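You operate a simulated robot arm through the tools that you are given. There is no shell and no other tool. Be economical: measure what you need, move in short steps, check, and stop when the job is done.

You run a simulated robot arm. Do the job below in one go: nothing can be reset, and whatever is moved stays where it is left.

JOB
Put things in order on the folding table top. At the end: the cedar block from the folding table top stands where the cream cartridge (marked "NEUTRAL") stood; the cream cartridge from the folding table top is on the white cotton bud pot; the clear scent refill from the folding table top stands where the red rolled socks stood; the red rolled socks stands where the white rolled socks stood; the white rolled socks stands where the cedar block stood; whatever was shut is shut again. Leave all else as you found it, and nothing knocked over.

The check looks at the end state, three seconds after you hand in, the way a careful person would. Anything else that was tipped, shoved, dropped, spilled or broken makes it a failure.

ROBOT AND FRAMES
A 7-joint arm with a two-finger parallel gripper, fixed in place. Base frame: the origin is at the foot of the arm, x ahead of it, y to its left, z up; the work surface is at about z = 0. Lengths are in mm, angles in degrees, forces in N, time in s.
With the tool pointing down near the work surface it reaches from about 240 to 620 mm from the base axis. Its first joint turns from -66.0 to 66.0 degrees. Payload 2.6 kg.
Tool frame: the origin (TCP) lies between the finger pads and is the grasp point; the fingertips stand 30 mm ahead of it; z points along the fingers, y is the line along which they close. Largest opening 94 mm; finger width 28, thickness 10; the body of the gripper, 50 by 96 mm, starts 55 mm behind the TCP.
Orientation is told as [roll, pitch, yaw] about the base's x, y, z axes, in that order, counted from this pose: with the fingers straight down and closing along the base's y, the tool's x points along the base's -x, its y along +y and its z along -z.

CONTROLS
- The arm moves only by the tool play_rows. Its argument "moves" is a list of rows, each a list of 7 numbers: the shift along the tool's x, y, z in units of 150 mm (1.0 is 150 mm), then the turn, a rotation vector about the tool's x, y, z in units of 180 degrees (1.0 is 180 degrees), then the finger opening in m, from 0 to 0.094. In form: [[dx, dy, dz, ax, ay, az, hand], ...]. A call has 1 to 10 rows; each row is the pose to reach, as a shift and turn from the pose commanded when the call began, along the tool's axes at that moment. A call with a number of a shift or a turn outside -1 to 1 is refused whole. Each row takes 0.2 s and may step no farther than 50 mm and 8.6 degrees from the row before; otherwise, or with a gripper value out of range, the whole call is refused. A pose out of reach is approached as far as the arm can. The call stops where the force on the tool passes 40 N (or 10 N more than at its start, if that is more) or the arm is blocked; 0.2 s more then pass. Each finger travels about 72 mm/s and halts on what it meets, pressing with about 35 N; the grip force reading is that of the motor and also rises with nothing between the fingers. The clock runs only during rows and for 0.2 s after the last one: add rows that repeat a pose to give the fingers time. It gives the time, the measured TCP pose, the force on the tool (base axes), the opening and the grip force at its end, in the units of the frame above (readings bear some noise).
- Cameras (640 x 400 px; columns grow to the right, rows downward): "scene" is fixed at [39.7, 442.5, 553]; the picture's right is [-0.71, -0.71, 0.00], its down [-0.47, 0.47, -0.74] and it looks along [0.53, -0.53, -0.67] (base axes); focal length 307 px, centre (320, 200). "wrist" rides on the gripper at [-37, 0, -58] in the tool frame; the picture's right is [0.00, -1.00, 0.00], its down [0.97, 0.00, -0.24] and it looks along [0.24, 0.00, 0.97] (tool axes); focal length 218 px, centre (320, 200).
- capture(camera): a new picture of that camera. It takes no simulated time.
- pixel_to_xyz(camera, pixels): for up to 12 pixels [column, row] of the newest picture of that camera ("zoom" is the newest enlarged one), the place [x, y, z] in the base frame of the surface seen there, good to about 2 mm. It takes no simulated time.
- enlarge(camera, box): a new picture of the part [left, top, right, bottom] of that camera's present view, enlarged. It takes no simulated time.
- hand_in(): hands the job in; it is judged then, once.

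Work in short steps. Measure before you move; look again where a grasp or a placing could have gone wrong, and mend it. You have 80 turns and 54 pictures in all, those below and enlarged ones among them. Open the gripper and draw the arm clear of the work before you hand the job in, unless the task says otherwise; then end with one line.

The tools are called after "Request:" by a JSON object that holds its "fn" and its "kwargs". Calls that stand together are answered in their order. play_rows: Moves the arm, as the interface text tells. Its arguments: {"type":"object","properties":{"moves":{"type":"array","items":{"type":"array","items":{"type":"number"}}}},"required":["moves"]} The other tools are called the same way: capture (camera) takes a picture; pixel_to_xyz (camera, pixels) gives the place of the surface under pixels of a picture; enlarge (camera, box) takes an enlarged picture of a part of a camera's view; hand_in () hands the job in.

At the start:

```text
time: 0.0
ee_pos: [349.2, 156.1, 338.7]
tool_rot: [0.0, 0.0, 0.0]
ft_force: [0.2, -0.5, -0.4]
width: 93.7
grasp_force: 0.2
```

scene: 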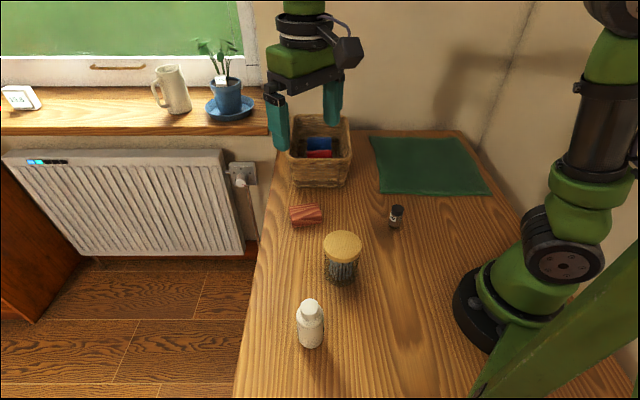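
wrist: 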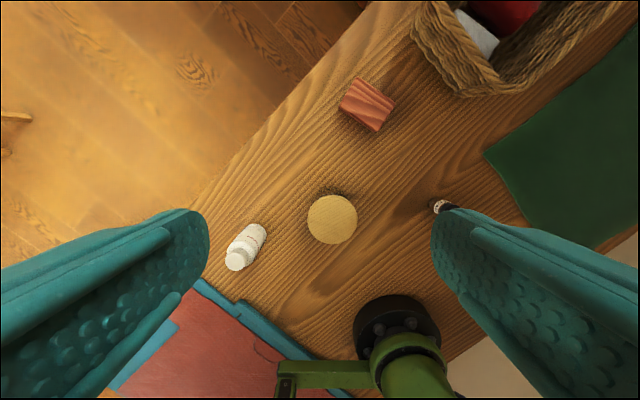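

I see a basket with socks around (318,150), a cedar block at (306,215), a jar at (342,255), a bottle at (310,322) and a small dark item at (396,216). I'll enlarge these to identify them.

Request:
{"fn": "enlarge", "kwargs": {"camera": "scene", "box": [270, 90, 430, 190]}}

Request:
{"fn": "enlarge", "kwargs": {"camera": "scene", "box": [260, 190, 452, 350]}}

Request:
{"fn": "enlarge", "kwargs": {"camera": "scene", "box": [0, 30, 260, 190]}}

```text
4.00 times, centred on (350, 140) of scene
```

zoom: 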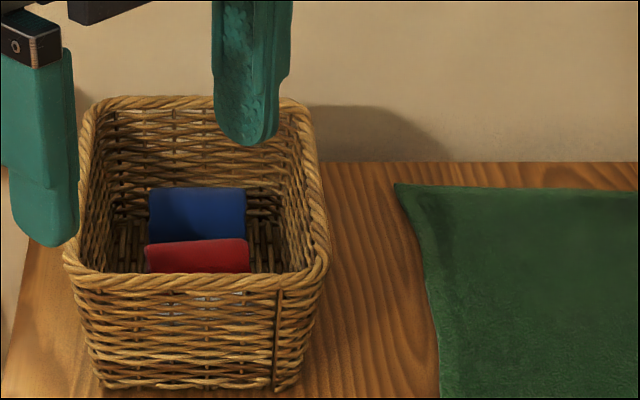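

```text
2.50 times, centred on (356, 270) of scene
```

zoom: 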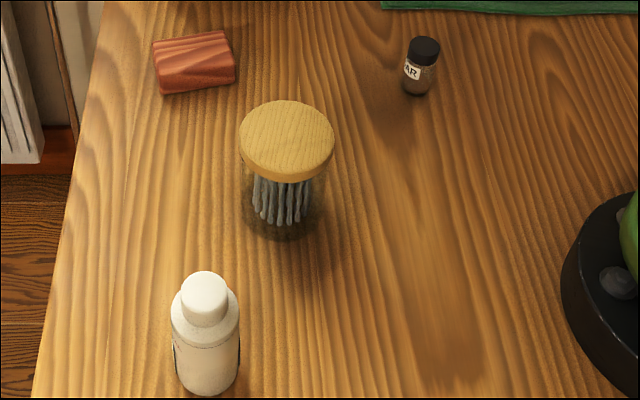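

```text
2.46 times, centred on (130, 110) of scene
```

zoom: 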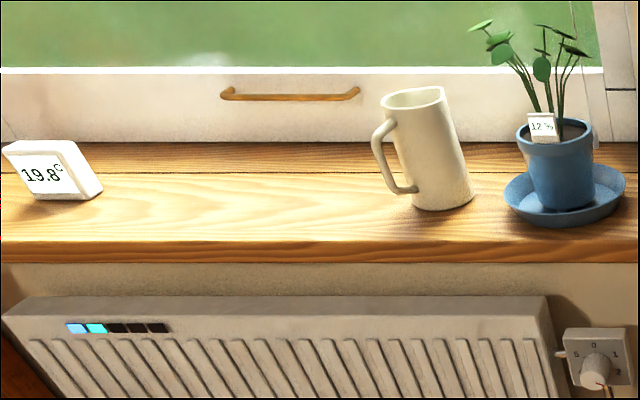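

The vial has "..AR" on its label, the jar has a wooden lid, and the white bottle's label faces away. I'll measure the objects' positions in the scene view.

Request:
{"fn": "capture", "kwargs": {"camera": "scene"}}

Request:
{"fn": "pixel_to_xyz", "kwargs": {"camera": "scene", "pixels": [[342, 244], [325, 244], [359, 244], [310, 304], [310, 340], [397, 208], [396, 222], [306, 208], [293, 146], [350, 155], [318, 153], [319, 141]]}}

Request:
{"fn": "pixel_to_xyz", "kwargs": {"camera": "wrist", "pixels": [[332, 219], [308, 219], [357, 219], [235, 260], [357, 77], [396, 100], [376, 131], [340, 104], [440, 207], [475, 30], [505, 10], [413, 25]]}}

```text
48 pictures are left
```

scene: 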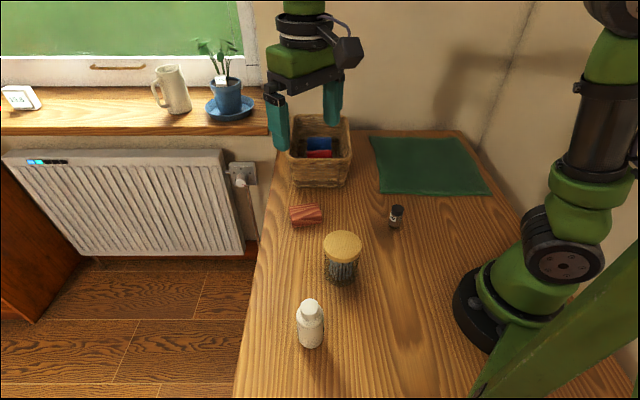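

```text
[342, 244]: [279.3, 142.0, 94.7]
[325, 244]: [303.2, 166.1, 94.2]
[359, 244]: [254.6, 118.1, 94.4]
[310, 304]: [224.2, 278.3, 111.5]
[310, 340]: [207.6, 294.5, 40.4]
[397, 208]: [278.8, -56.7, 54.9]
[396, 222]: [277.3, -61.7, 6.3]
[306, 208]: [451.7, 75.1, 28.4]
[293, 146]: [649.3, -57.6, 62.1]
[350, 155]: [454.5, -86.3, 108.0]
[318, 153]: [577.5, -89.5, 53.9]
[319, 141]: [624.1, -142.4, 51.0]
```

```text
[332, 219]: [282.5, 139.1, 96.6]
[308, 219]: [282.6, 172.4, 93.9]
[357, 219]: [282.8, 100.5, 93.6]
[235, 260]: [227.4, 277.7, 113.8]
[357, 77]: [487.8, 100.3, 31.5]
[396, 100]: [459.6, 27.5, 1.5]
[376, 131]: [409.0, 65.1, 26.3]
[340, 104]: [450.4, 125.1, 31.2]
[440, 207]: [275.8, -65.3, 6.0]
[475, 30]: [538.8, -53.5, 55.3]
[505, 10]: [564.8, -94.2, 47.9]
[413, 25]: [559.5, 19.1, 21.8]
```

The jar top is at (282,139,95), the bottle at about (222,282), the vial at (277,-60), the block at about (447,78), and the basket around (550,-80). I'll move above the basket to look inside.

Request:
{"fn": "play_rows", "kwargs": {"moves": [[-0.19, -0.25, 0, 0, 0, 0, 0.094], [-0.38, -0.5, 0, 0, 0, 0, 0.094], [-0.57, -0.75, 0, 0, 0, 0, 0.094], [-0.76, -1.0, 0, 0, 0, 0, 0.094]]}}

Request:
{"fn": "play_rows", "kwargs": {"moves": [[-0.2, -0.25, 0, 0, 0, 0, 0.094], [-0.38, -0.55, 0, 0, 0, 0, 0.094], [-0.38, -0.55, 0, 0, 0, 0, 0.094]]}}

Request:
{"fn": "capture", "kwargs": {"camera": "wrist"}}

```text
time: 1.0
ee_pos: [465.5, 5.6, 337.7]
tool_rot: [0.0, 0.0, 0.1]
ft_force: [0.5, 0.2, 0.2]
width: 93.9
grasp_force: 0.1
```

```text
refused: row 2 steps farther than a row can; nothing moved
```

```text
47 pictures are left
```

wrist: 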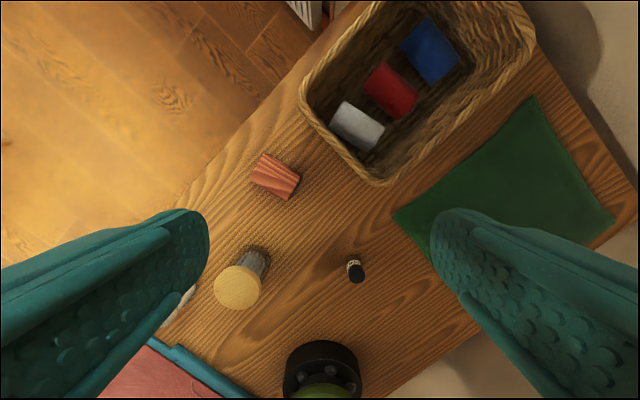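

White (357,125), red (390,90) and blue (430,52) socks are in a row in the basket. I'll measure the socks and the rim.

Request:
{"fn": "enlarge", "kwargs": {"camera": "wrist", "box": [280, 0, 560, 175]}}

Request:
{"fn": "pixel_to_xyz", "kwargs": {"camera": "wrist", "pixels": [[357, 126], [342, 101], [385, 127], [369, 152], [331, 123], [390, 91], [384, 64], [416, 93], [395, 117], [363, 85], [430, 52], [395, 140]]}}

Request:
{"fn": "pixel_to_xyz", "kwargs": {"camera": "wrist", "pixels": [[306, 90], [385, 182], [350, 135], [345, 50], [450, 130], [520, 70], [375, 5], [370, 55], [274, 176], [262, 154], [299, 177], [289, 199]]}}

```text
2.29 times, centred on (420, 88) of wrist
```

zoom: 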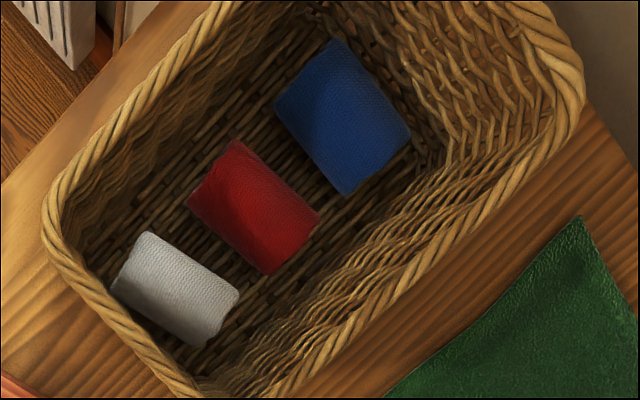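

```text
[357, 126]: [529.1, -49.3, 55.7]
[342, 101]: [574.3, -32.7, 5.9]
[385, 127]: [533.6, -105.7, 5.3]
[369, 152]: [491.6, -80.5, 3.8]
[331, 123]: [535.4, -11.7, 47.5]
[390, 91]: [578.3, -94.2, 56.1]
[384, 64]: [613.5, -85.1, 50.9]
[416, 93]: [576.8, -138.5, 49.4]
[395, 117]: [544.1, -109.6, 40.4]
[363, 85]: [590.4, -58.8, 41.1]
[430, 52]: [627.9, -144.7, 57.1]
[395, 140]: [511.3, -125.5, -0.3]
```

```text
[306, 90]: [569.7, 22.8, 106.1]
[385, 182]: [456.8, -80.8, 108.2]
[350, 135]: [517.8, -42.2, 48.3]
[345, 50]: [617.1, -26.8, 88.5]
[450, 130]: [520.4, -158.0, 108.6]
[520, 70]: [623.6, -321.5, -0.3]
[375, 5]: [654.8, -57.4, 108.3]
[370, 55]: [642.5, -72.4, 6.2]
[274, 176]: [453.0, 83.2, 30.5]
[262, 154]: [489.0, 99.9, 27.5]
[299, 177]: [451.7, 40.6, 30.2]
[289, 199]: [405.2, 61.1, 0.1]
```

The basket is turned about 45°, with the rim at z≈108 and sock tops at about 56. I'll move the camera more directly over it for precise measuring.

Request:
{"fn": "play_rows", "kwargs": {"moves": [[-0.2, -0.2, 0, 0, 0, 0, 0.094], [-0.4, -0.4, 0, 0, 0, 0, 0.094], [-0.6, -0.55, 0, 0, 0, 0, 0.094], [-0.75, -0.7, 0, 0, 0, 0, 0.094], [-0.75, -0.7, 0, 0, 0, 0, 0.094]]}}

Request:
{"fn": "enlarge", "kwargs": {"camera": "wrist", "box": [160, 0, 480, 200]}}

```text
time: 2.2
ee_pos: [542.6, -61.8, 312.5]
tool_rot: [0.0, 0.0, 0.0]
ft_force: [0.5, 0.5, 0.0]
width: 94.0
grasp_force: 0.0
out of reach, approached as far as the arm can: row 3, 4, 5
```

```text
2.00 times, centred on (320, 100) of wrist
```

zoom: 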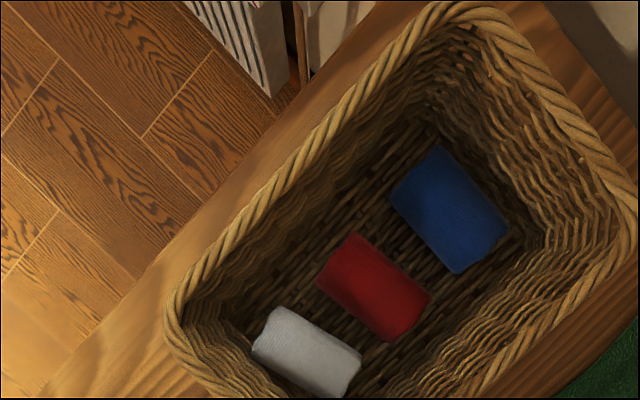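

The zoom shows the socks' outlines clearly. I'll measure points on white, red and blue and on the inner rim.

Request:
{"fn": "pixel_to_xyz", "kwargs": {"camera": "zoom", "pixels": [[278, 311], [356, 355], [260, 345], [328, 390], [305, 345], [352, 240], [426, 292], [320, 280], [388, 336], [370, 287], [395, 198], [455, 268]]}}

Request:
{"fn": "pixel_to_xyz", "kwargs": {"camera": "zoom", "pixels": [[185, 330], [177, 290], [300, 143], [440, 12], [480, 372], [600, 270], [570, 110], [300, 305], [330, 322], [360, 315], [340, 325], [230, 335]]}}

```text
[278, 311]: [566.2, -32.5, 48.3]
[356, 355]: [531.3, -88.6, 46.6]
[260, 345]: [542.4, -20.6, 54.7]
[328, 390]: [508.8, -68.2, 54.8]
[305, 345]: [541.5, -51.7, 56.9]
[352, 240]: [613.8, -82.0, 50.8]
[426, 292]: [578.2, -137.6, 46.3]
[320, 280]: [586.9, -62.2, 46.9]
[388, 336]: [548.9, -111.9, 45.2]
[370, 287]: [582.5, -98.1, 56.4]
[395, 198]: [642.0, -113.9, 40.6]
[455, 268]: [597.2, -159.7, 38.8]
```

```text
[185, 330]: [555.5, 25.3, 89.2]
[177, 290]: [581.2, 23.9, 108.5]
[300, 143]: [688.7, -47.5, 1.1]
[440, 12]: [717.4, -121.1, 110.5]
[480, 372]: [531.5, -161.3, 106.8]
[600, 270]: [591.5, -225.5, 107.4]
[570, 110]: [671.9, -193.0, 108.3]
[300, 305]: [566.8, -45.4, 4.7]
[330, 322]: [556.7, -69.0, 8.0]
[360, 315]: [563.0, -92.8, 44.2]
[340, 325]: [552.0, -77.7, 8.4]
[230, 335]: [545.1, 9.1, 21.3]
```

White socks are centred near (537,-53) with their axis at about 56°, red near (582,-98), and both tops are at z≈56. Next I move back toward the bottle to read its label and plan that grasp.

Request:
{"fn": "play_rows", "kwargs": {"moves": [[0.2, 0.25, 0, 0, 0, 0, 0.094], [0.4, 0.5, 0, 0, 0, 0, 0.094], [0.6, 0.75, 0, 0, 0, 0, 0.094], [0.8, 1.0, 0, 0, 0, 0, 0.094], [0.8, 1.0, 0, 0, 0, 0, 0.094]]}}

Request:
{"fn": "play_rows", "kwargs": {"moves": [[0, 0.25, 0.15, 0, 0, 0, 0.094], [0, 0.5, 0.3, 0, 0, 0, 0.094], [0, 0.75, 0.45, 0, 0, 0, 0.094], [0, 0.75, 0.45, 0, 0, 0, 0.094]]}}

Request:
{"fn": "capture", "kwargs": {"camera": "wrist"}}

```text
time: 3.4
ee_pos: [420.9, 88.0, 315.0]
tool_rot: [0.1, 0.1, -0.1]
ft_force: [-0.3, 0.8, 0.0]
width: 94.1
grasp_force: 0.0
```

```text
time: 4.4
ee_pos: [421.2, 199.6, 247.5]
tool_rot: [0.0, -0.1, 0.0]
ft_force: [-0.6, -1.3, -0.7]
width: 94.0
grasp_force: 0.2
```

```text
44 pictures are left
```

wrist: 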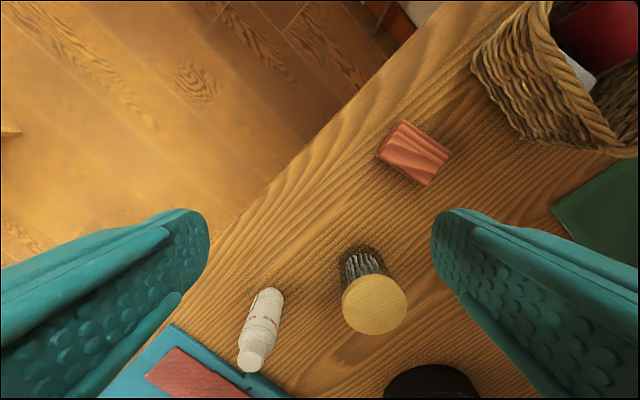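

The bottle at (262,320) shows pink print; there's also a blue/red item at (190,375). I'll enlarge and measure.

Request:
{"fn": "enlarge", "kwargs": {"camera": "wrist", "box": [100, 275, 300, 400]}}

Request:
{"fn": "pixel_to_xyz", "kwargs": {"camera": "wrist", "pixels": [[190, 375], [250, 360], [268, 293], [262, 322], [374, 305], [412, 152], [382, 153], [432, 184], [452, 155], [405, 122], [130, 380], [240, 375]]}}

```text
3.20 times, centred on (200, 338) of wrist
```

zoom: 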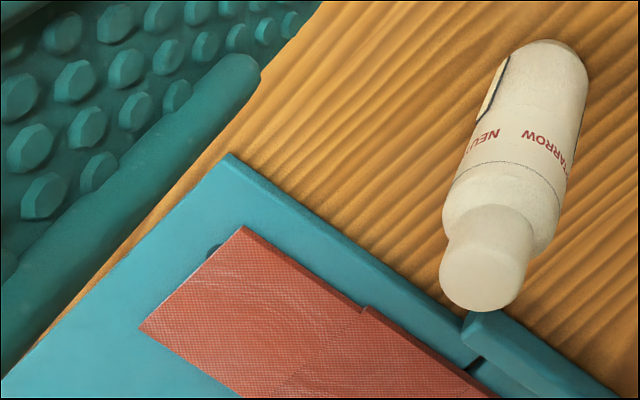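

```text
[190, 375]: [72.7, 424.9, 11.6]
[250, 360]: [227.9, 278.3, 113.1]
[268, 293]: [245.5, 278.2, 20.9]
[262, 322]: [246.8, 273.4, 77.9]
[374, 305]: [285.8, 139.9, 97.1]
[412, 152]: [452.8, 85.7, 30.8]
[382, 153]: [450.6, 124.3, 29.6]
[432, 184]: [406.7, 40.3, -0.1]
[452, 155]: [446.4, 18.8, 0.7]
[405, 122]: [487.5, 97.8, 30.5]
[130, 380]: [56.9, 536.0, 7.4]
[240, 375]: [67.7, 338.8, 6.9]
```

The bottle reads "NEU…", so it's the cream cartridge, at about (226,279), top z=113, about 46 mm wide. I'll move above it at a safe height.

Request:
{"fn": "play_rows", "kwargs": {"moves": [[0.3, 0.12, 0, 0, 0, 0, 0.094], [0.6, 0.24, 0, 0, 0, 0, 0.094], [0.9, 0.37, 0, 0, 0, 0, 0.094], [0.9, 0.37, 0, 0, 0, 0, 0.094]]}}

Request:
{"fn": "play_rows", "kwargs": {"moves": [[0.2, 0.08, 0, 0, 0, 0, 0.094], [0.401, 0.16, 0, 0, 0, 0, 0.094], [0.401, 0.16, 0, 0, 0, 0, 0.094]]}}

Request:
{"fn": "capture", "kwargs": {"camera": "wrist"}}

Request:
{"fn": "capture", "kwargs": {"camera": "scene"}}

```text
time: 5.4
ee_pos: [284.8, 254.5, 245.7]
tool_rot: [0.0, 0.0, 0.0]
ft_force: [0.7, 0.1, 0.4]
width: 94.0
grasp_force: 0.1
```

```text
time: 6.2
ee_pos: [223.1, 279.9, 244.7]
tool_rot: [0.0, 0.0, 0.0]
ft_force: [-1.0, 0.1, 0.6]
width: 93.9
grasp_force: 0.1
```

```text
42 pictures are left
```

wrist: 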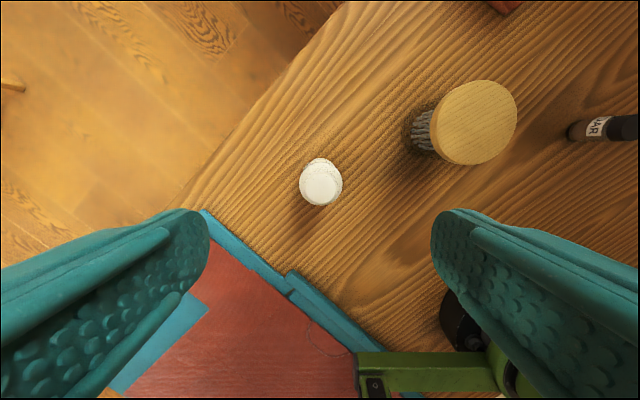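

```text
41 pictures are left
```

scene: 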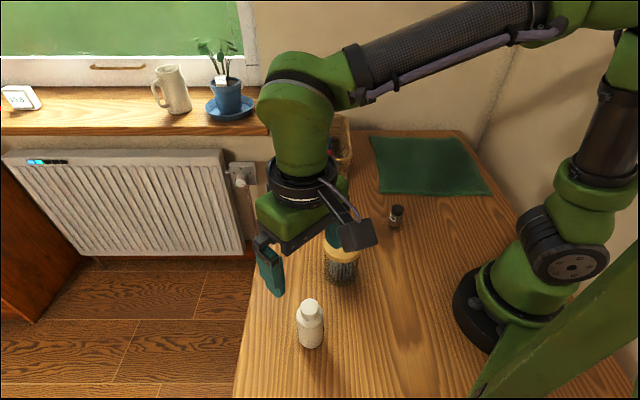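

The cap is at (321,184) in the wrist picture. I'll measure the cap and shoulders for the final alignment.

Request:
{"fn": "pixel_to_xyz", "kwargs": {"camera": "wrist", "pixels": [[321, 186], [303, 186], [340, 186], [321, 202], [321, 170], [472, 122], [432, 122], [515, 122], [472, 82], [472, 163]]}}

```text
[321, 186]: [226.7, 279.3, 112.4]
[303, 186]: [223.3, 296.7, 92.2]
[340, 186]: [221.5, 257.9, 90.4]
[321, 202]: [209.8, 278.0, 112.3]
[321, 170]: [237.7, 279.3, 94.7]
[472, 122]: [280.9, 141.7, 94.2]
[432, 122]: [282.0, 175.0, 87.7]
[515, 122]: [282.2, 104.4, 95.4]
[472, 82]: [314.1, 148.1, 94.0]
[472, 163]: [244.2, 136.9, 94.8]
```

Bottle centre ≈(224,279), and the TCP is already aligned. I'll descend to z≈62 and grip.

Request:
{"fn": "play_rows", "kwargs": {"moves": [[0, 0, 0.25, 0, 0, 0, 0.094], [0, 0, 0.5, 0, 0, 0, 0.094], [0, 0, 0.75, 0, 0, 0, 0.094], [0, 0, 0.95, 0, 0, 0, 0.094], [0, 0, 0.95, 0, 0, 0, 0.094]]}}

Request:
{"fn": "play_rows", "kwargs": {"moves": [[0, 0, 0.13, 0, 0, 0, 0.094], [0, 0, 0.26, 0, 0, 0, 0.094], [0, 0, 0.26, 0, 0, 0, 0.06], [0, 0, 0.26, 0, 0, 0, 0.045], [0, 0, 0.26, 0, 0, 0, 0.03], [0, 0, 0.26, 0, 0, 0, 0.03], [0, 0, 0.26, 0, 0, 0, 0.03], [0, 0, 0.26, 0, 0, 0, 0.03]]}}

```text
time: 7.4
ee_pos: [225.7, 281.0, 103.0]
tool_rot: [0.0, 0.0, 0.0]
ft_force: [-0.1, -0.1, 0.8]
width: 94.0
grasp_force: 0.1
```

```text
time: 9.2
ee_pos: [226.3, 280.3, 65.2]
tool_rot: [0.0, 0.0, 0.1]
ft_force: [0.0, -0.1, -0.1]
width: 43.5
grasp_force: 34.5
```

Gripped at 43.5 mm. I'll lift it by 125 mm.

Request:
{"fn": "play_rows", "kwargs": {"moves": [[0, 0, -0.1, 0, 0, 0, 0.03], [0, 0, -0.3, 0, 0, 0, 0.03], [0, 0, -0.55, 0, 0, 0, 0.03], [0, 0, -0.85, 0, 0, 0, 0.03], [0, 0, -0.85, 0, 0, 0, 0.03], [0, 0, -0.85, 0, 0, 0, 0.03]]}}

Request:
{"fn": "capture", "kwargs": {"camera": "scene"}}

```text
time: 10.6
ee_pos: [224.4, 279.5, 189.2]
tool_rot: [0.0, 0.1, 0.0]
ft_force: [0.5, 0.4, -2.7]
width: 43.1
grasp_force: 35.0
```

```text
40 pictures are left
```

scene: 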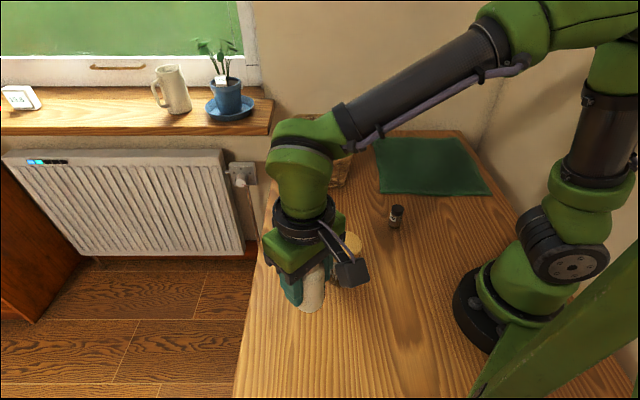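

The bottle is held with its bottom at z≈124. I'll carry it over the lid centre at (280,140).

Request:
{"fn": "play_rows", "kwargs": {"moves": [[-0.07, -0.18, 0, 0, 0, 0, 0.03], [-0.15, -0.38, 0, 0, 0, 0, 0.03], [-0.23, -0.58, 0, 0, 0, 0, 0.03], [-0.3, -0.76, 0, 0, 0, 0, 0.03], [-0.371, -0.93, 0, 0, 0, 0, 0.03], [-0.371, -0.93, 0, 0, 0, 0, 0.03], [-0.371, -0.93, 0, 0, 0, 0, 0.03]]}}

Request:
{"fn": "capture", "kwargs": {"camera": "wrist"}}

Request:
{"fn": "enlarge", "kwargs": {"camera": "scene", "box": [262, 180, 422, 280]}}

```text
time: 12.2
ee_pos: [280.9, 139.0, 191.2]
tool_rot: [0.1, 0.0, -0.1]
ft_force: [-0.1, 0.1, -1.2]
width: 43.3
grasp_force: 35.1
```

```text
39 pictures are left
```

wrist: 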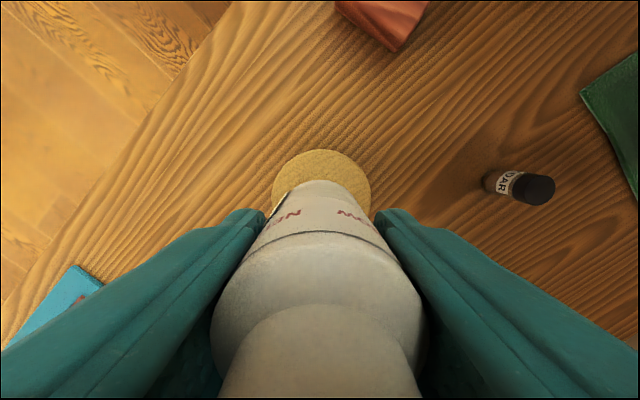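

```text
4.00 times, centred on (342, 230) of scene
```

zoom: 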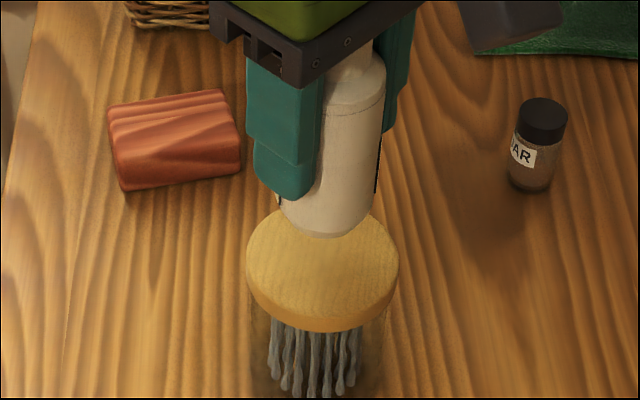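

The bottle is centred over the lid and about 30 mm above it. I'll lower it gently in small steps.

Request:
{"fn": "play_rows", "kwargs": {"moves": [[0, 0, 0.06, 0, 0, 0, 0.03], [0, 0, 0.12, 0, 0, 0, 0.03], [0, 0, 0.16, 0, 0, 0, 0.03], [0, 0, 0.175, 0, 0, 0, 0.03], [0, 0, 0.185, 0, 0, 0, 0.03], [0, 0, 0.185, 0, 0, 0, 0.03]]}}

Request:
{"fn": "enlarge", "kwargs": {"camera": "scene", "box": [302, 205, 382, 255]}}

```text
time: 13.6
ee_pos: [281.5, 139.1, 164.1]
tool_rot: [0.1, 0.0, 0.1]
ft_force: [-0.2, 0.2, -1.4]
width: 42.9
grasp_force: 34.9
```

```text
8.00 times, centred on (342, 230) of scene
```

zoom: 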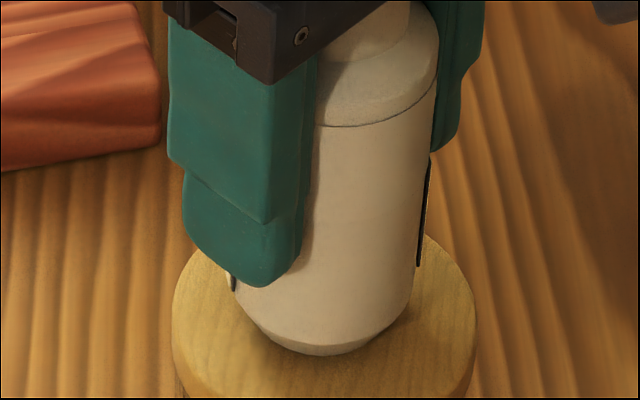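

It is a few mm above the lid. I'll step down about 1 mm per row and watch the force.

Request:
{"fn": "play_rows", "kwargs": {"moves": [[0, 0, 0.007, 0, 0, 0, 0.03], [0, 0, 0.014, 0, 0, 0, 0.03], [0, 0, 0.021, 0, 0, 0, 0.03], [0, 0, 0.021, 0, 0, 0, 0.03]]}}

```text
time: 14.6
ee_pos: [281.8, 140.6, 161.1]
tool_rot: [0.1, 0.0, 0.0]
ft_force: [0.2, -0.5, -1.2]
width: 43.4
grasp_force: 34.8
```

Still no contact force change; I continue down.

Request:
{"fn": "play_rows", "kwargs": {"moves": [[0, 0, 0.006, 0, 0, 0, 0.03], [0, 0, 0.012, 0, 0, 0, 0.03], [0, 0, 0.012, 0, 0, 0, 0.03]]}}

Request:
{"fn": "enlarge", "kwargs": {"camera": "scene", "box": [302, 205, 382, 255]}}

```text
time: 15.4
ee_pos: [282.0, 139.5, 159.1]
tool_rot: [0.1, 0.0, 0.0]
ft_force: [-3.8, -1.7, 13.8]
width: 42.9
grasp_force: 35.3
```

```text
8.00 times, centred on (342, 230) of scene
```

zoom: 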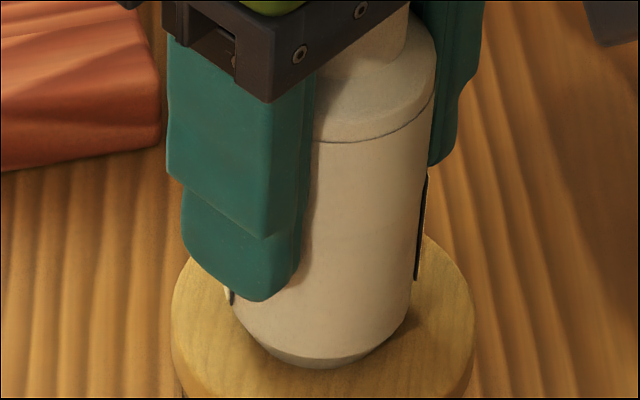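

Contact at z=159 (14 N). I'll ease the pressure a touch, then open the fingers slowly.

Request:
{"fn": "play_rows", "kwargs": {"moves": [[0, 0, -0.003, 0, 0, 0, 0.035], [0, 0, -0.003, 0, 0, 0, 0.046], [0, 0, -0.003, 0, 0, 0, 0.052], [0, 0, -0.003, 0, 0, 0, 0.06], [0, 0, -0.003, 0, 0, 0, 0.07], [0, 0, -0.003, 0, 0, 0, 0.08], [0, 0, -0.003, 0, 0, 0, 0.09], [0, 0, -0.003, 0, 0, 0, 0.09]]}}

Request:
{"fn": "capture", "kwargs": {"camera": "wrist"}}

```text
time: 17.2
ee_pos: [281.1, 139.7, 158.7]
tool_rot: [0.0, 0.0, 0.0]
ft_force: [0.2, -0.1, 0.8]
width: 90.1
grasp_force: 0.1
```

```text
35 pictures are left
```

wrist: 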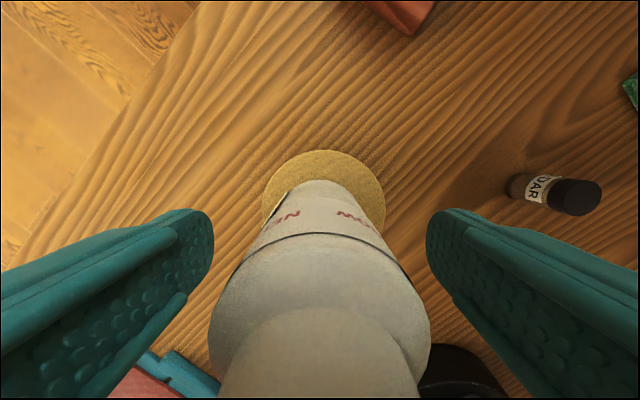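

The bottle stands upright on the lid. I'll rise straight up until the fingertips are clear of its top (208), then go to the block.

Request:
{"fn": "play_rows", "kwargs": {"moves": [[0, 0, -0.2, 0, 0, 0, 0.09], [0, 0, -0.45, 0, 0, 0, 0.09], [0, 0, -0.7, 0, 0, 0, 0.09], [0, 0, -0.8, 0, 0, 0, 0.09], [-0.3, -0.1, -0.8, 0, 0, 0, 0.09], [-0.6, -0.2, -0.8, 0, 0, 0, 0.09], [-0.9, -0.3, -0.8, 0, 0, 0, 0.09], [-0.9, -0.3, -0.8, 0, 0, 0, 0.09]]}}

Request:
{"fn": "capture", "kwargs": {"camera": "scene"}}

```text
time: 19.0
ee_pos: [419.6, 94.2, 280.2]
tool_rot: [0.1, 0.0, 0.0]
ft_force: [0.1, 0.1, -0.5]
width: 90.2
grasp_force: 0.1
```

```text
34 pictures are left
```

scene: 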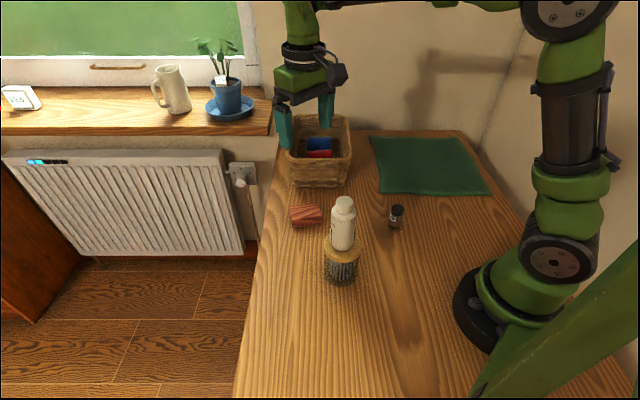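

The bottle stands well on the pot. Now I turn to yaw −33.5° above the block at (450,82), lowering to about z=150 for a look.

Request:
{"fn": "play_rows", "kwargs": {"moves": [[-0.05, -0.02, 0.1, 0, 0, 0.0465, 0.094], [-0.1, -0.04, 0.3, 0, 0, 0.093, 0.094], [-0.15, -0.06, 0.5, 0, 0, 0.1395, 0.094], [-0.203, -0.081, 0.7, 0, 0, 0.186, 0.094], [-0.203, -0.081, 0.85, 0, 0, 0.186, 0.094], [-0.203, -0.081, 0.85, 0, 0, 0.186, 0.094]]}}

Request:
{"fn": "capture", "kwargs": {"camera": "wrist"}}

```text
time: 20.4
ee_pos: [447.4, 83.8, 151.5]
tool_rot: [0.1, 0.0, -33.5]
ft_force: [-0.4, 0.2, 0.2]
width: 93.9
grasp_force: 0.1
```

```text
33 pictures are left
```

wrist: 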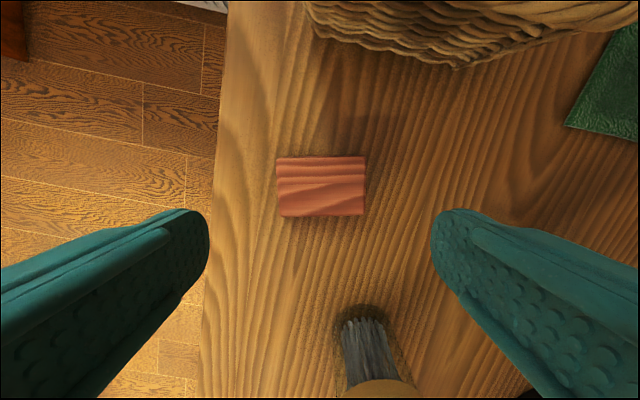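

The block is well aligned in view, spanning (277..364, 156..215). I'll measure its corners.

Request:
{"fn": "pixel_to_xyz", "kwargs": {"camera": "wrist", "pixels": [[280, 160], [361, 159], [361, 211], [284, 213], [320, 186], [363, 385]]}}

```text
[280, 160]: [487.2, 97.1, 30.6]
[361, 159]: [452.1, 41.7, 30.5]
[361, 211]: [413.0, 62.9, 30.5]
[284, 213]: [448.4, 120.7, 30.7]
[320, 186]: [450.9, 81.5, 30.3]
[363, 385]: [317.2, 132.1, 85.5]
```

Block centre ≈(450.2,80.6), axis ≈58.5°. I'll fine-tune, descend to z≈35 and grip.

Request:
{"fn": "play_rows", "kwargs": {"moves": [[-0.027, -0.0075, 0.25, 0, 0, -0.011, 0.094], [-0.027, -0.0075, 0.5, 0, 0, -0.011, 0.094], [-0.027, -0.0075, 0.7, 0, 0, -0.011, 0.094], [-0.027, -0.0075, 0.775, 0, 0, -0.011, 0.094], [-0.027, -0.0075, 0.775, 0, 0, -0.011, 0.08], [-0.027, -0.0075, 0.775, 0, 0, -0.011, 0.06], [-0.027, -0.0075, 0.775, 0, 0, -0.011, 0.06], [-0.027, -0.0075, 0.775, 0, 0, -0.011, 0.06]]}}

```text
time: 22.2
ee_pos: [448.3, 79.4, 37.3]
tool_rot: [0.0, 0.0, -31.4]
ft_force: [0.1, -0.5, -0.1]
width: 74.9
grasp_force: 35.0
```

Gripped (74.9 mm). I'll lift straight up.

Request:
{"fn": "play_rows", "kwargs": {"moves": [[0, 0, -0.1, 0, 0, 0, 0.06], [0, 0, -0.35, 0, 0, 0, 0.06], [0, 0, -0.65, 0, 0, 0, 0.06], [0, 0, -0.97, 0, 0, 0, 0.06], [0, 0, -0.97, 0, 0, 0, 0.06]]}}

Request:
{"fn": "play_rows", "kwargs": {"moves": [[0, 0, -0.3, 0, 0, -0.044, 0.06], [0, 0, -0.55, 0, 0, -0.0875, 0.06], [0, 0, -0.6, 0, 0, -0.131, 0.06], [0, 0, -0.6, 0, 0, -0.1745, 0.06], [0, 0, -0.6, 0, 0, -0.1745, 0.06]]}}

```text
time: 23.4
ee_pos: [451.1, 81.2, 181.1]
tool_rot: [0.0, 0.0, -31.5]
ft_force: [0.9, -0.4, -0.4]
width: 60.0
grasp_force: 0.2
```

```text
time: 24.6
ee_pos: [448.5, 79.2, 270.6]
tool_rot: [0.0, 0.1, 0.0]
ft_force: [-1.4, -0.3, 0.0]
width: 59.7
grasp_force: 0.1
```

The width dropped to 60 with no grip force, so the block slipped out. I'll look at where it is.

Request:
{"fn": "capture", "kwargs": {"camera": "wrist"}}

Request:
{"fn": "enlarge", "kwargs": {"camera": "scene", "box": [262, 160, 422, 260]}}

```text
32 pictures are left
```

wrist: 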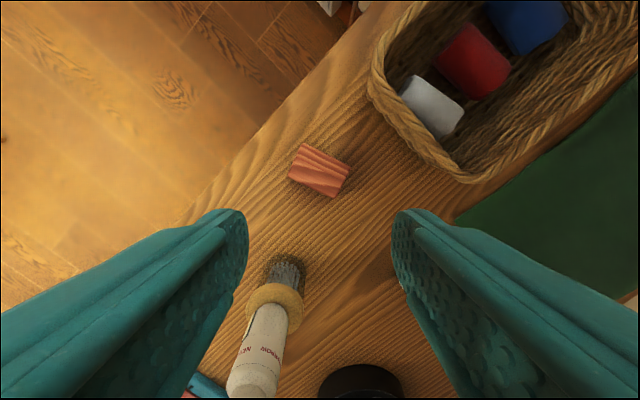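

```text
4.00 times, centred on (342, 210) of scene
```

zoom: 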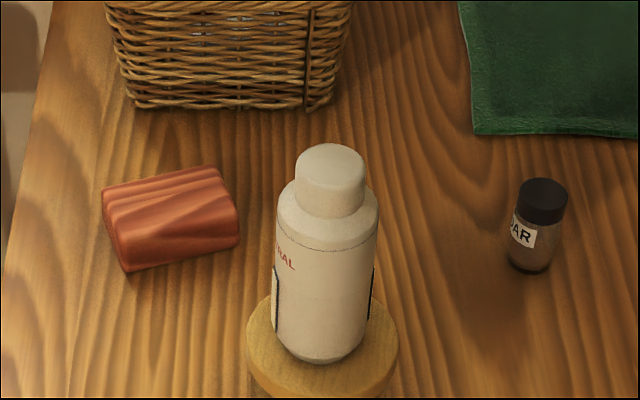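

The block is still upright near its place. I'll go back over it and measure again.

Request:
{"fn": "play_rows", "kwargs": {"moves": [[0, 0, 0.2, 0, 0, 0.0445, 0.094], [0, 0, 0.4, 0, 0, 0.089, 0.094], [0, 0, 0.6, 0, 0, 0.1335, 0.094], [0, 0, 0.8, 0, 0, 0.178, 0.094], [0, 0, 0.8, 0, 0, 0.178, 0.094]]}}

Request:
{"fn": "capture", "kwargs": {"camera": "wrist"}}

```text
time: 25.8
ee_pos: [450.0, 80.2, 149.6]
tool_rot: [0.0, 0.0, -32.3]
ft_force: [0.8, 0.0, 0.5]
width: 94.2
grasp_force: 0.2
```

```text
30 pictures are left
```

wrist: 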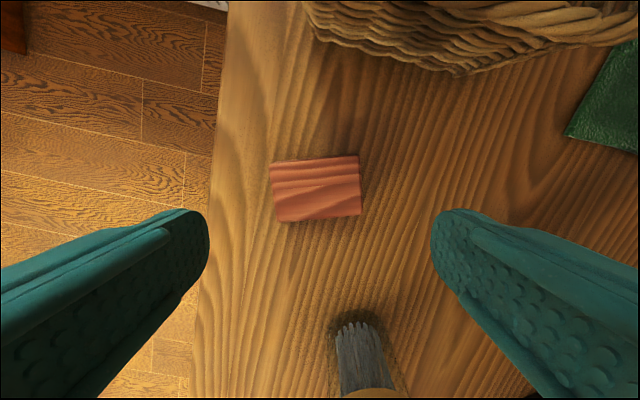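

The block turned a few degrees. I'll measure its corners.

Request:
{"fn": "pixel_to_xyz", "kwargs": {"camera": "wrist", "pixels": [[274, 165], [355, 159], [358, 211], [279, 218], [316, 188]]}}

```text
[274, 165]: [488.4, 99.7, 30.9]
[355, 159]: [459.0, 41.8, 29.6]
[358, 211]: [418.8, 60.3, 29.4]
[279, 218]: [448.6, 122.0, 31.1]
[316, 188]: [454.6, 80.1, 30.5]
```

Block axis ≈63.6°, centre (453.7,81). I'll realign, go slightly lower, close firmly and lift only a little as a test.

Request:
{"fn": "play_rows", "kwargs": {"moves": [[-0.018, 0.018, 0.25, 0, 0, -0.033, 0.094], [-0.018, 0.018, 0.5, 0, 0, -0.033, 0.094], [-0.018, 0.018, 0.7, 0, 0, -0.033, 0.094], [-0.018, 0.018, 0.785, 0, 0, -0.033, 0.094], [-0.018, 0.018, 0.785, 0, 0, -0.033, 0.07], [-0.018, 0.018, 0.785, 0, 0, -0.033, 0.04], [-0.018, 0.018, 0.785, 0, 0, -0.033, 0.02], [-0.018, 0.018, 0.785, 0, 0, -0.033, 0.02]]}}

Request:
{"fn": "play_rows", "kwargs": {"moves": [[0, 0, -0.03, 0, 0, 0, 0.02], [0, 0, -0.06, 0, 0, 0, 0.02], [0, 0, -0.1, 0, 0, 0, 0.02], [0, 0, -0.14, 0, 0, 0, 0.02], [0, 0, -0.14, 0, 0, 0, 0.02]]}}

Request:
{"fn": "enlarge", "kwargs": {"camera": "scene", "box": [262, 160, 422, 260]}}

```text
time: 27.6
ee_pos: [452.9, 79.5, 32.6]
tool_rot: [0.0, 0.1, -26.2]
ft_force: [-0.5, 0.9, 0.2]
width: 79.1
grasp_force: 34.7
```

```text
time: 28.8
ee_pos: [452.8, 79.6, 54.9]
tool_rot: [0.0, 0.0, -26.2]
ft_force: [0.7, 0.0, -0.1]
width: 76.4
grasp_force: 35.5
```

```text
4.00 times, centred on (342, 210) of scene
```

zoom: 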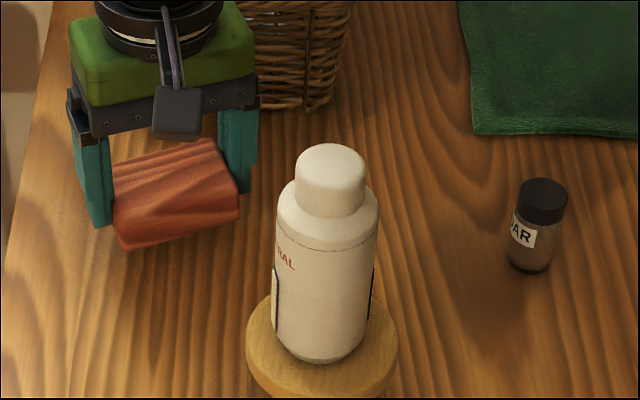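

The width changed 79→76 mm on a short lift: the block's ends taper and it slips. I'll set it back down, release, and use the long sides instead, turning the tool 90°.

Request:
{"fn": "play_rows", "kwargs": {"moves": [[0, 0, 0.07, 0, 0, 0, 0.02], [0, 0, 0.13, 0, 0, 0, 0.02], [0, 0, 0.13, 0, 0, 0, 0.085], [0, 0, 0.13, 0, 0, 0, 0.094], [0, 0, 0.13, 0, 0, 0, 0.094], [0, 0, 0.0, 0, 0, 0, 0.094], [0, 0, -0.3, 0, 0, 0, 0.094], [0, 0, -0.6, 0, 0, 0, 0.094]]}}

Request:
{"fn": "play_rows", "kwargs": {"moves": [[0, 0, 0, 0, 0, -0.047, 0.094], [0, 0, 0, 0, 0, -0.094, 0.094], [0, 0, 0, 0, 0, -0.141, 0.094], [0, 0, 0, 0, 0, -0.188, 0.094], [0, 0, 0, 0, 0, -0.235, 0.094], [0, 0, 0, 0, 0, -0.282, 0.094], [0, 0, 0, 0, 0, -0.329, 0.094], [0, 0, 0, 0, 0, -0.376, 0.094], [0, 0, 0, 0, 0, -0.423, 0.094], [0, 0, 0, 0, 0, -0.47, 0.094]]}}

Request:
{"fn": "capture", "kwargs": {"camera": "wrist"}}

```text
time: 30.6
ee_pos: [454.4, 80.1, 143.2]
tool_rot: [0.1, -0.1, -26.2]
ft_force: [0.6, 0.1, -0.3]
width: 93.7
grasp_force: 0.0
```

```text
time: 32.8
ee_pos: [452.7, 81.1, 144.0]
tool_rot: [0.1, 0.0, 58.7]
ft_force: [0.6, -0.3, 0.5]
width: 94.1
grasp_force: 0.0
```

```text
28 pictures are left
```

wrist: 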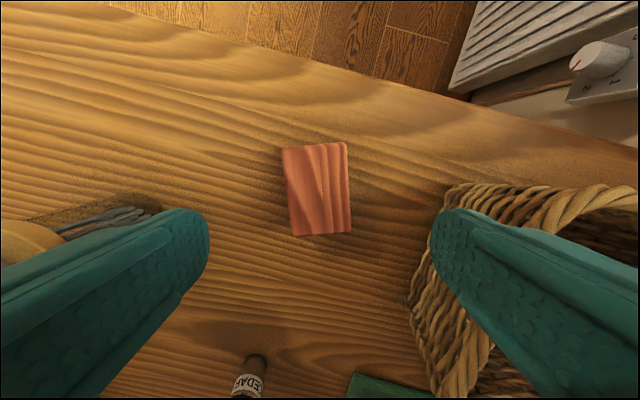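

The block is upright at (318,190). I'll measure its corners again.

Request:
{"fn": "pixel_to_xyz", "kwargs": {"camera": "wrist", "pixels": [[285, 150], [345, 145], [349, 229], [293, 233], [318, 190], [340, 235]]}}

```text
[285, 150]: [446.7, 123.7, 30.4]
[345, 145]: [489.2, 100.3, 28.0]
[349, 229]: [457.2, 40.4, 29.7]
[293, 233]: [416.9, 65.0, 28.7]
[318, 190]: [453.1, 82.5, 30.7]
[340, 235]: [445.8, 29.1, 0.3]
```

Long axis ≈62.5°, centre (452.5,82.4). I'll descend and close across the 47 mm width, then lift slightly to test.

Request:
{"fn": "play_rows", "kwargs": {"moves": [[-0.007, 0.005, 0.25, 0, 0, -0.021, 0.094], [-0.007, 0.005, 0.5, 0, 0, -0.021, 0.094], [-0.007, 0.005, 0.7, 0, 0, -0.021, 0.08], [-0.007, 0.005, 0.74, 0, 0, -0.021, 0.07], [-0.007, 0.005, 0.74, 0, 0, -0.021, 0.05], [-0.007, 0.005, 0.74, 0, 0, -0.021, 0.02], [-0.007, 0.005, 0.74, 0, 0, -0.021, 0.01], [-0.007, 0.005, 0.74, 0, 0, -0.021, 0.01]]}}

Request:
{"fn": "play_rows", "kwargs": {"moves": [[0, 0, -0.03, 0, 0, 0, 0.01], [0, 0, -0.06, 0, 0, 0, 0.01], [0, 0, -0.1, 0, 0, 0, 0.01], [0, 0, -0.14, 0, 0, 0, 0.01], [0, 0, -0.14, 0, 0, 0, 0.01]]}}

Request:
{"fn": "enlarge", "kwargs": {"camera": "scene", "box": [262, 160, 422, 260]}}

```text
time: 34.6
ee_pos: [453.0, 82.3, 33.2]
tool_rot: [0.0, 0.0, 62.2]
ft_force: [0.1, -0.5, -0.5]
width: 55.0
grasp_force: 35.6
```

```text
time: 35.8
ee_pos: [453.7, 82.4, 55.3]
tool_rot: [0.1, 0.0, 62.2]
ft_force: [0.5, -0.6, -1.7]
width: 55.2
grasp_force: 34.3
```

```text
4.00 times, centred on (342, 210) of scene
```

zoom: 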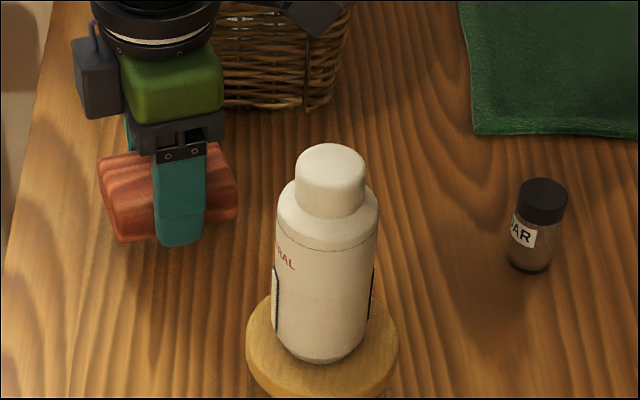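

Width is steady at 55 mm and the block hangs level. I'll lift it high above the bottle.

Request:
{"fn": "play_rows", "kwargs": {"moves": [[0, 0, -0.2, 0, 0, 0, 0.01], [0, 0, -0.4, 0, 0, 0, 0.01], [0, 0, -0.65, 0, 0, 0, 0.01], [0, 0, -0.9, 0, 0, 0, 0.01], [0, 0, -0.9, 0, 0, 0, 0.01]]}}

Request:
{"fn": "play_rows", "kwargs": {"moves": [[0, 0, -0.25, 0, 0, 0, 0.01], [0, 0, -0.45, 0, 0, 0, 0.01], [0, 0, -0.45, 0, 0, 0, 0.01]]}}

```text
time: 37.0
ee_pos: [453.6, 83.0, 191.3]
tool_rot: [0.1, 0.0, 62.1]
ft_force: [-0.4, -0.4, -0.2]
width: 55.1
grasp_force: 35.2
```

```text
time: 37.8
ee_pos: [453.7, 80.9, 258.6]
tool_rot: [0.0, 0.0, 62.2]
ft_force: [0.0, -0.5, -0.3]
width: 54.9
grasp_force: 35.1
```

Block held at z≈258. I'll carry it around the bottle to above (225,280).

Request:
{"fn": "play_rows", "kwargs": {"moves": [[-0.125, 0.242, 0, 0, 0, 0, 0.01], [-0.25, 0.485, 0, 0, 0, 0, 0.01], [-0.375, 0.727, 0, 0, 0, 0, 0.01], [-0.5, 0.969, 0, 0, 0, 0, 0.01], [-0.5, 0.969, 0, 0, 0, 0, 0.01]]}}

Request:
{"fn": "play_rows", "kwargs": {"moves": [[0.009, 0.25, 0, 0, 0, 0, 0.01], [0.018, 0.5, 0, 0, 0, 0, 0.01], [0.027, 0.75, 0, 0, 0, 0, 0.01], [0.036, 0.9985, 0, 0, 0, 0, 0.01], [0.036, 0.9985, 0, 0, 0, 0, 0.01], [0.036, 0.9985, 0, 0, 0, 0, 0.01]]}}

```text
time: 39.0
ee_pos: [358.6, 217.3, 258.7]
tool_rot: [0.0, 0.0, 62.2]
ft_force: [-0.3, -1.0, -1.1]
width: 55.3
grasp_force: 34.6
```

```text
time: 40.4
ee_pos: [223.7, 280.6, 255.4]
tool_rot: [0.0, -0.1, 62.1]
ft_force: [0.0, 0.1, -0.2]
width: 55.1
grasp_force: 34.9
```

Over the spot. I'll lower to z≈60 and check with pictures.

Request:
{"fn": "play_rows", "kwargs": {"moves": [[0, 0, 0.2, 0, 0, 0, 0.01], [0, 0, 0.45, 0, 0, 0, 0.01], [0, 0, 0.7, 0, 0, 0, 0.01], [0, 0, 0.95, 0, 0, 0, 0.01], [0, 0, 0.95, 0, 0, 0, 0.01]]}}

Request:
{"fn": "play_rows", "kwargs": {"moves": [[0, 0, 0.2, 0, 0, 0, 0.01], [0, 0, 0.35, 0, 0, 0, 0.01], [0, 0, 0.35, 0, 0, 0, 0.01]]}}

Request:
{"fn": "enlarge", "kwargs": {"camera": "scene", "box": [230, 220, 422, 340]}}

```text
time: 41.6
ee_pos: [226.0, 281.4, 114.3]
tool_rot: [0.0, 0.0, 62.3]
ft_force: [-0.4, 0.6, 0.9]
width: 51.0
grasp_force: 35.1
```

```text
time: 42.4
ee_pos: [224.6, 282.6, 63.5]
tool_rot: [0.0, 0.1, 62.2]
ft_force: [-0.1, 0.2, -0.2]
width: 51.1
grasp_force: 34.7
```

```text
3.33 times, centred on (326, 280) of scene
```

zoom: 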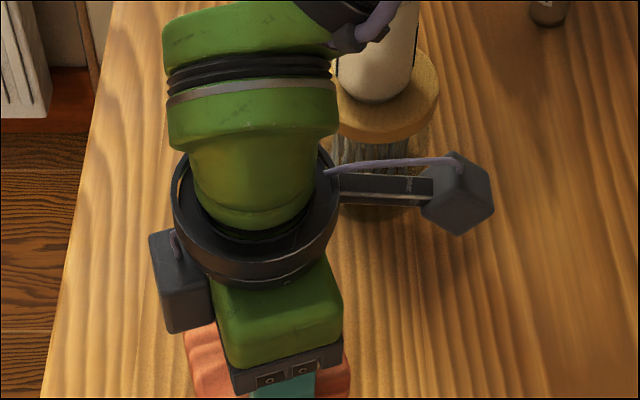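

The width fell to 51, so the block slid a little in the pads but is still held. I'll lower promptly in small steps.

Request:
{"fn": "play_rows", "kwargs": {"moves": [[0, 0, 0.06, 0, 0, 0, 0.01], [0, 0, 0.11, 0, 0, 0, 0.01], [0, 0, 0.14, 0, 0, 0, 0.01], [0, 0, 0.16, 0, 0, 0, 0.01], [0, 0, 0.175, 0, 0, 0, 0.01], [0, 0, 0.19, 0, 0, 0, 0.01], [0, 0, 0.19, 0, 0, 0, 0.01]]}}

Request:
{"fn": "capture", "kwargs": {"camera": "wrist"}}

Request:
{"fn": "enlarge", "kwargs": {"camera": "scene", "box": [230, 260, 422, 380]}}

```text
time: 44.0
ee_pos: [225.7, 280.7, 35.7]
tool_rot: [-0.1, -0.2, 62.2]
ft_force: [-4.7, -5.8, 36.5]
width: 50.9
grasp_force: 35.1
```

```text
25 pictures are left
```

wrist: 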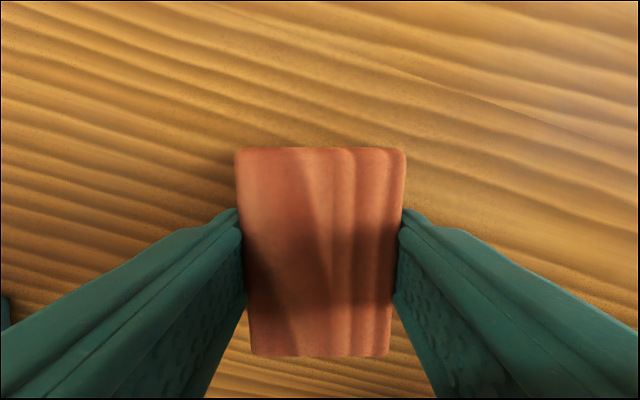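

```text
3.33 times, centred on (326, 320) of scene
```

zoom: 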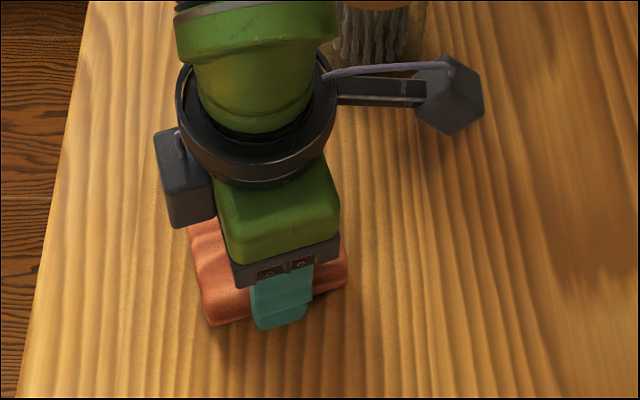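

Block is on the table (36 N). I'll ease up 1.5 mm, open, and rise.

Request:
{"fn": "play_rows", "kwargs": {"moves": [[0, 0, -0.012, 0, 0, 0, 0.045], [0, 0, -0.012, 0, 0, 0, 0.06], [0, 0, -0.012, 0, 0, 0, 0.075], [0, 0, -0.012, 0, 0, 0, 0.09], [0, 0, -0.012, 0, 0, 0, 0.09], [0, 0, -0.25, 0, 0, 0, 0.09], [0, 0, -0.55, 0, 0, 0, 0.09], [0, 0, -0.85, 0, 0, 0, 0.09], [0, 0, -0.98, 0, 0, 0, 0.09]]}}

Request:
{"fn": "capture", "kwargs": {"camera": "wrist"}}

```text
time: 46.0
ee_pos: [225.2, 281.5, 181.1]
tool_rot: [0.0, 0.0, 62.1]
ft_force: [-0.6, 0.2, 0.2]
width: 89.9
grasp_force: 0.0
```

```text
23 pictures are left
```

wrist: 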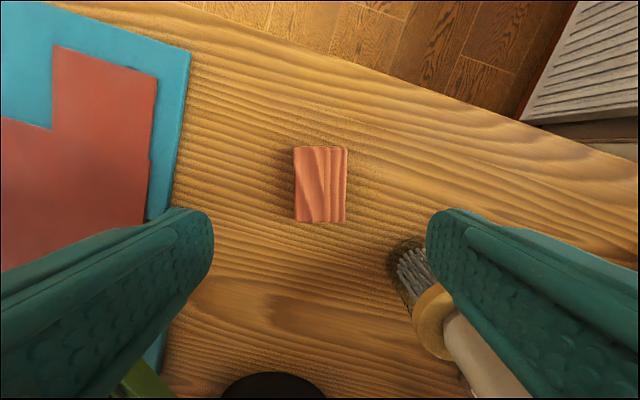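

The block is flat on the cartridge's old spot. I'll measure it and rise further.

Request:
{"fn": "pixel_to_xyz", "kwargs": {"camera": "wrist", "pixels": [[320, 185], [297, 150], [345, 150], [343, 218], [298, 218]]}}

Request:
{"fn": "play_rows", "kwargs": {"moves": [[0, 0, -0.25, 0, 0, 0, 0.09], [0, 0, -0.5, 0, 0, 0, 0.09], [0, 0, -0.65, 0, 0, 0.045, 0.09], [0, 0, -0.65, 0, 0, 0.09, 0.09], [0, 0, -0.65, 0, 0, 0.135, 0.09], [0, 0, -0.65, 0, 0, 0.18, 0.09], [0, 0, -0.65, 0, 0, 0.225, 0.09], [0, 0, -0.65, 0, 0, 0.27, 0.09], [0, 0, -0.65, 0, 0, 0.315, 0.09], [0, 0, -0.65, 0, 0, 0.345, 0.09]]}}

```text
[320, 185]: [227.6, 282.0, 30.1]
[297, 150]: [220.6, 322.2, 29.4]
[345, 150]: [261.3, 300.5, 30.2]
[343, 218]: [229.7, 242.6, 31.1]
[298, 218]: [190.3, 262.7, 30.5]
```

```text
time: 48.2
ee_pos: [225.6, 281.4, 277.5]
tool_rot: [0.0, 0.0, -0.2]
ft_force: [-0.3, -0.2, 0.0]
width: 90.1
grasp_force: 0.0
```

Block centre ≈(225.5,282), good. Now I travel to above the white socks.

Request:
{"fn": "play_rows", "kwargs": {"moves": [[-0.193, -0.195, 0, 0, 0, 0, 0.094], [-0.386, -0.39, 0, 0, 0, 0, 0.094], [-0.578, -0.585, 0, 0, 0, 0, 0.094], [-0.77, -0.78, 0, 0, 0, 0, 0.094], [-0.963, -0.976, 0, 0, 0, 0, 0.094], [-0.963, -0.976, 0, 0, 0, 0, 0.094]]}}

Request:
{"fn": "play_rows", "kwargs": {"moves": [[-0.2, -0.2, 0, 0, 0, 0.046, 0.094], [-0.4, -0.4, 0, 0, 0, 0.092, 0.094], [-0.6, -0.6, 0, 0, 0, 0.138, 0.094], [-0.8, -0.8, 0.05, 0, 0, 0.189, 0.094], [-0.96, -0.98, 0.15, 0, 0, 0.189, 0.094], [-0.96, -0.98, 0.15, 0, 0, 0.189, 0.094]]}}

```text
time: 49.6
ee_pos: [369.5, 134.4, 279.2]
tool_rot: [-0.1, 0.0, 0.1]
ft_force: [0.3, -0.1, -0.2]
width: 94.0
grasp_force: 0.1
```

```text
refused: row 4 steps farther than a row can; nothing moved
```

I'll split the turn more evenly.

Request:
{"fn": "play_rows", "kwargs": {"moves": [[-0.2, -0.2, 0, 0, 0, 0.045, 0.094], [-0.4, -0.4, 0, 0, 0, 0.09, 0.094], [-0.6, -0.6, 0, 0, 0, 0.135, 0.094], [-0.8, -0.8, 0.05, 0, 0, 0.18, 0.094], [-0.96, -0.98, 0.15, 0, 0, 0.189, 0.094], [-0.96, -0.98, 0.15, 0, 0, 0.189, 0.094]]}}

```text
time: 51.0
ee_pos: [516.8, -12.3, 256.2]
tool_rot: [0.0, -0.1, -34.0]
ft_force: [-0.4, -0.5, -0.3]
width: 94.0
grasp_force: 0.0
```

Now to right above the white socks at z≈215, then a picture.

Request:
{"fn": "play_rows", "kwargs": {"moves": [[-0.13, -0.075, 0.13, 0, 0, 0, 0.094], [-0.263, -0.15, 0.273, 0, 0, 0, 0.094], [-0.263, -0.15, 0.273, 0, 0, 0, 0.094]]}}

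Request:
{"fn": "enlarge", "kwargs": {"camera": "wrist", "box": [160, 40, 480, 240]}}

```text
time: 51.8
ee_pos: [533.7, -53.6, 215.6]
tool_rot: [0.1, 0.0, -33.8]
ft_force: [0.9, -0.2, 1.1]
width: 94.0
grasp_force: 0.1
```

```text
2.00 times, centred on (320, 140) of wrist
```

zoom: 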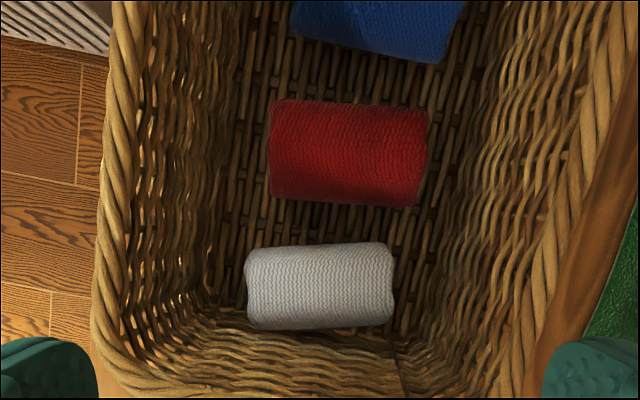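

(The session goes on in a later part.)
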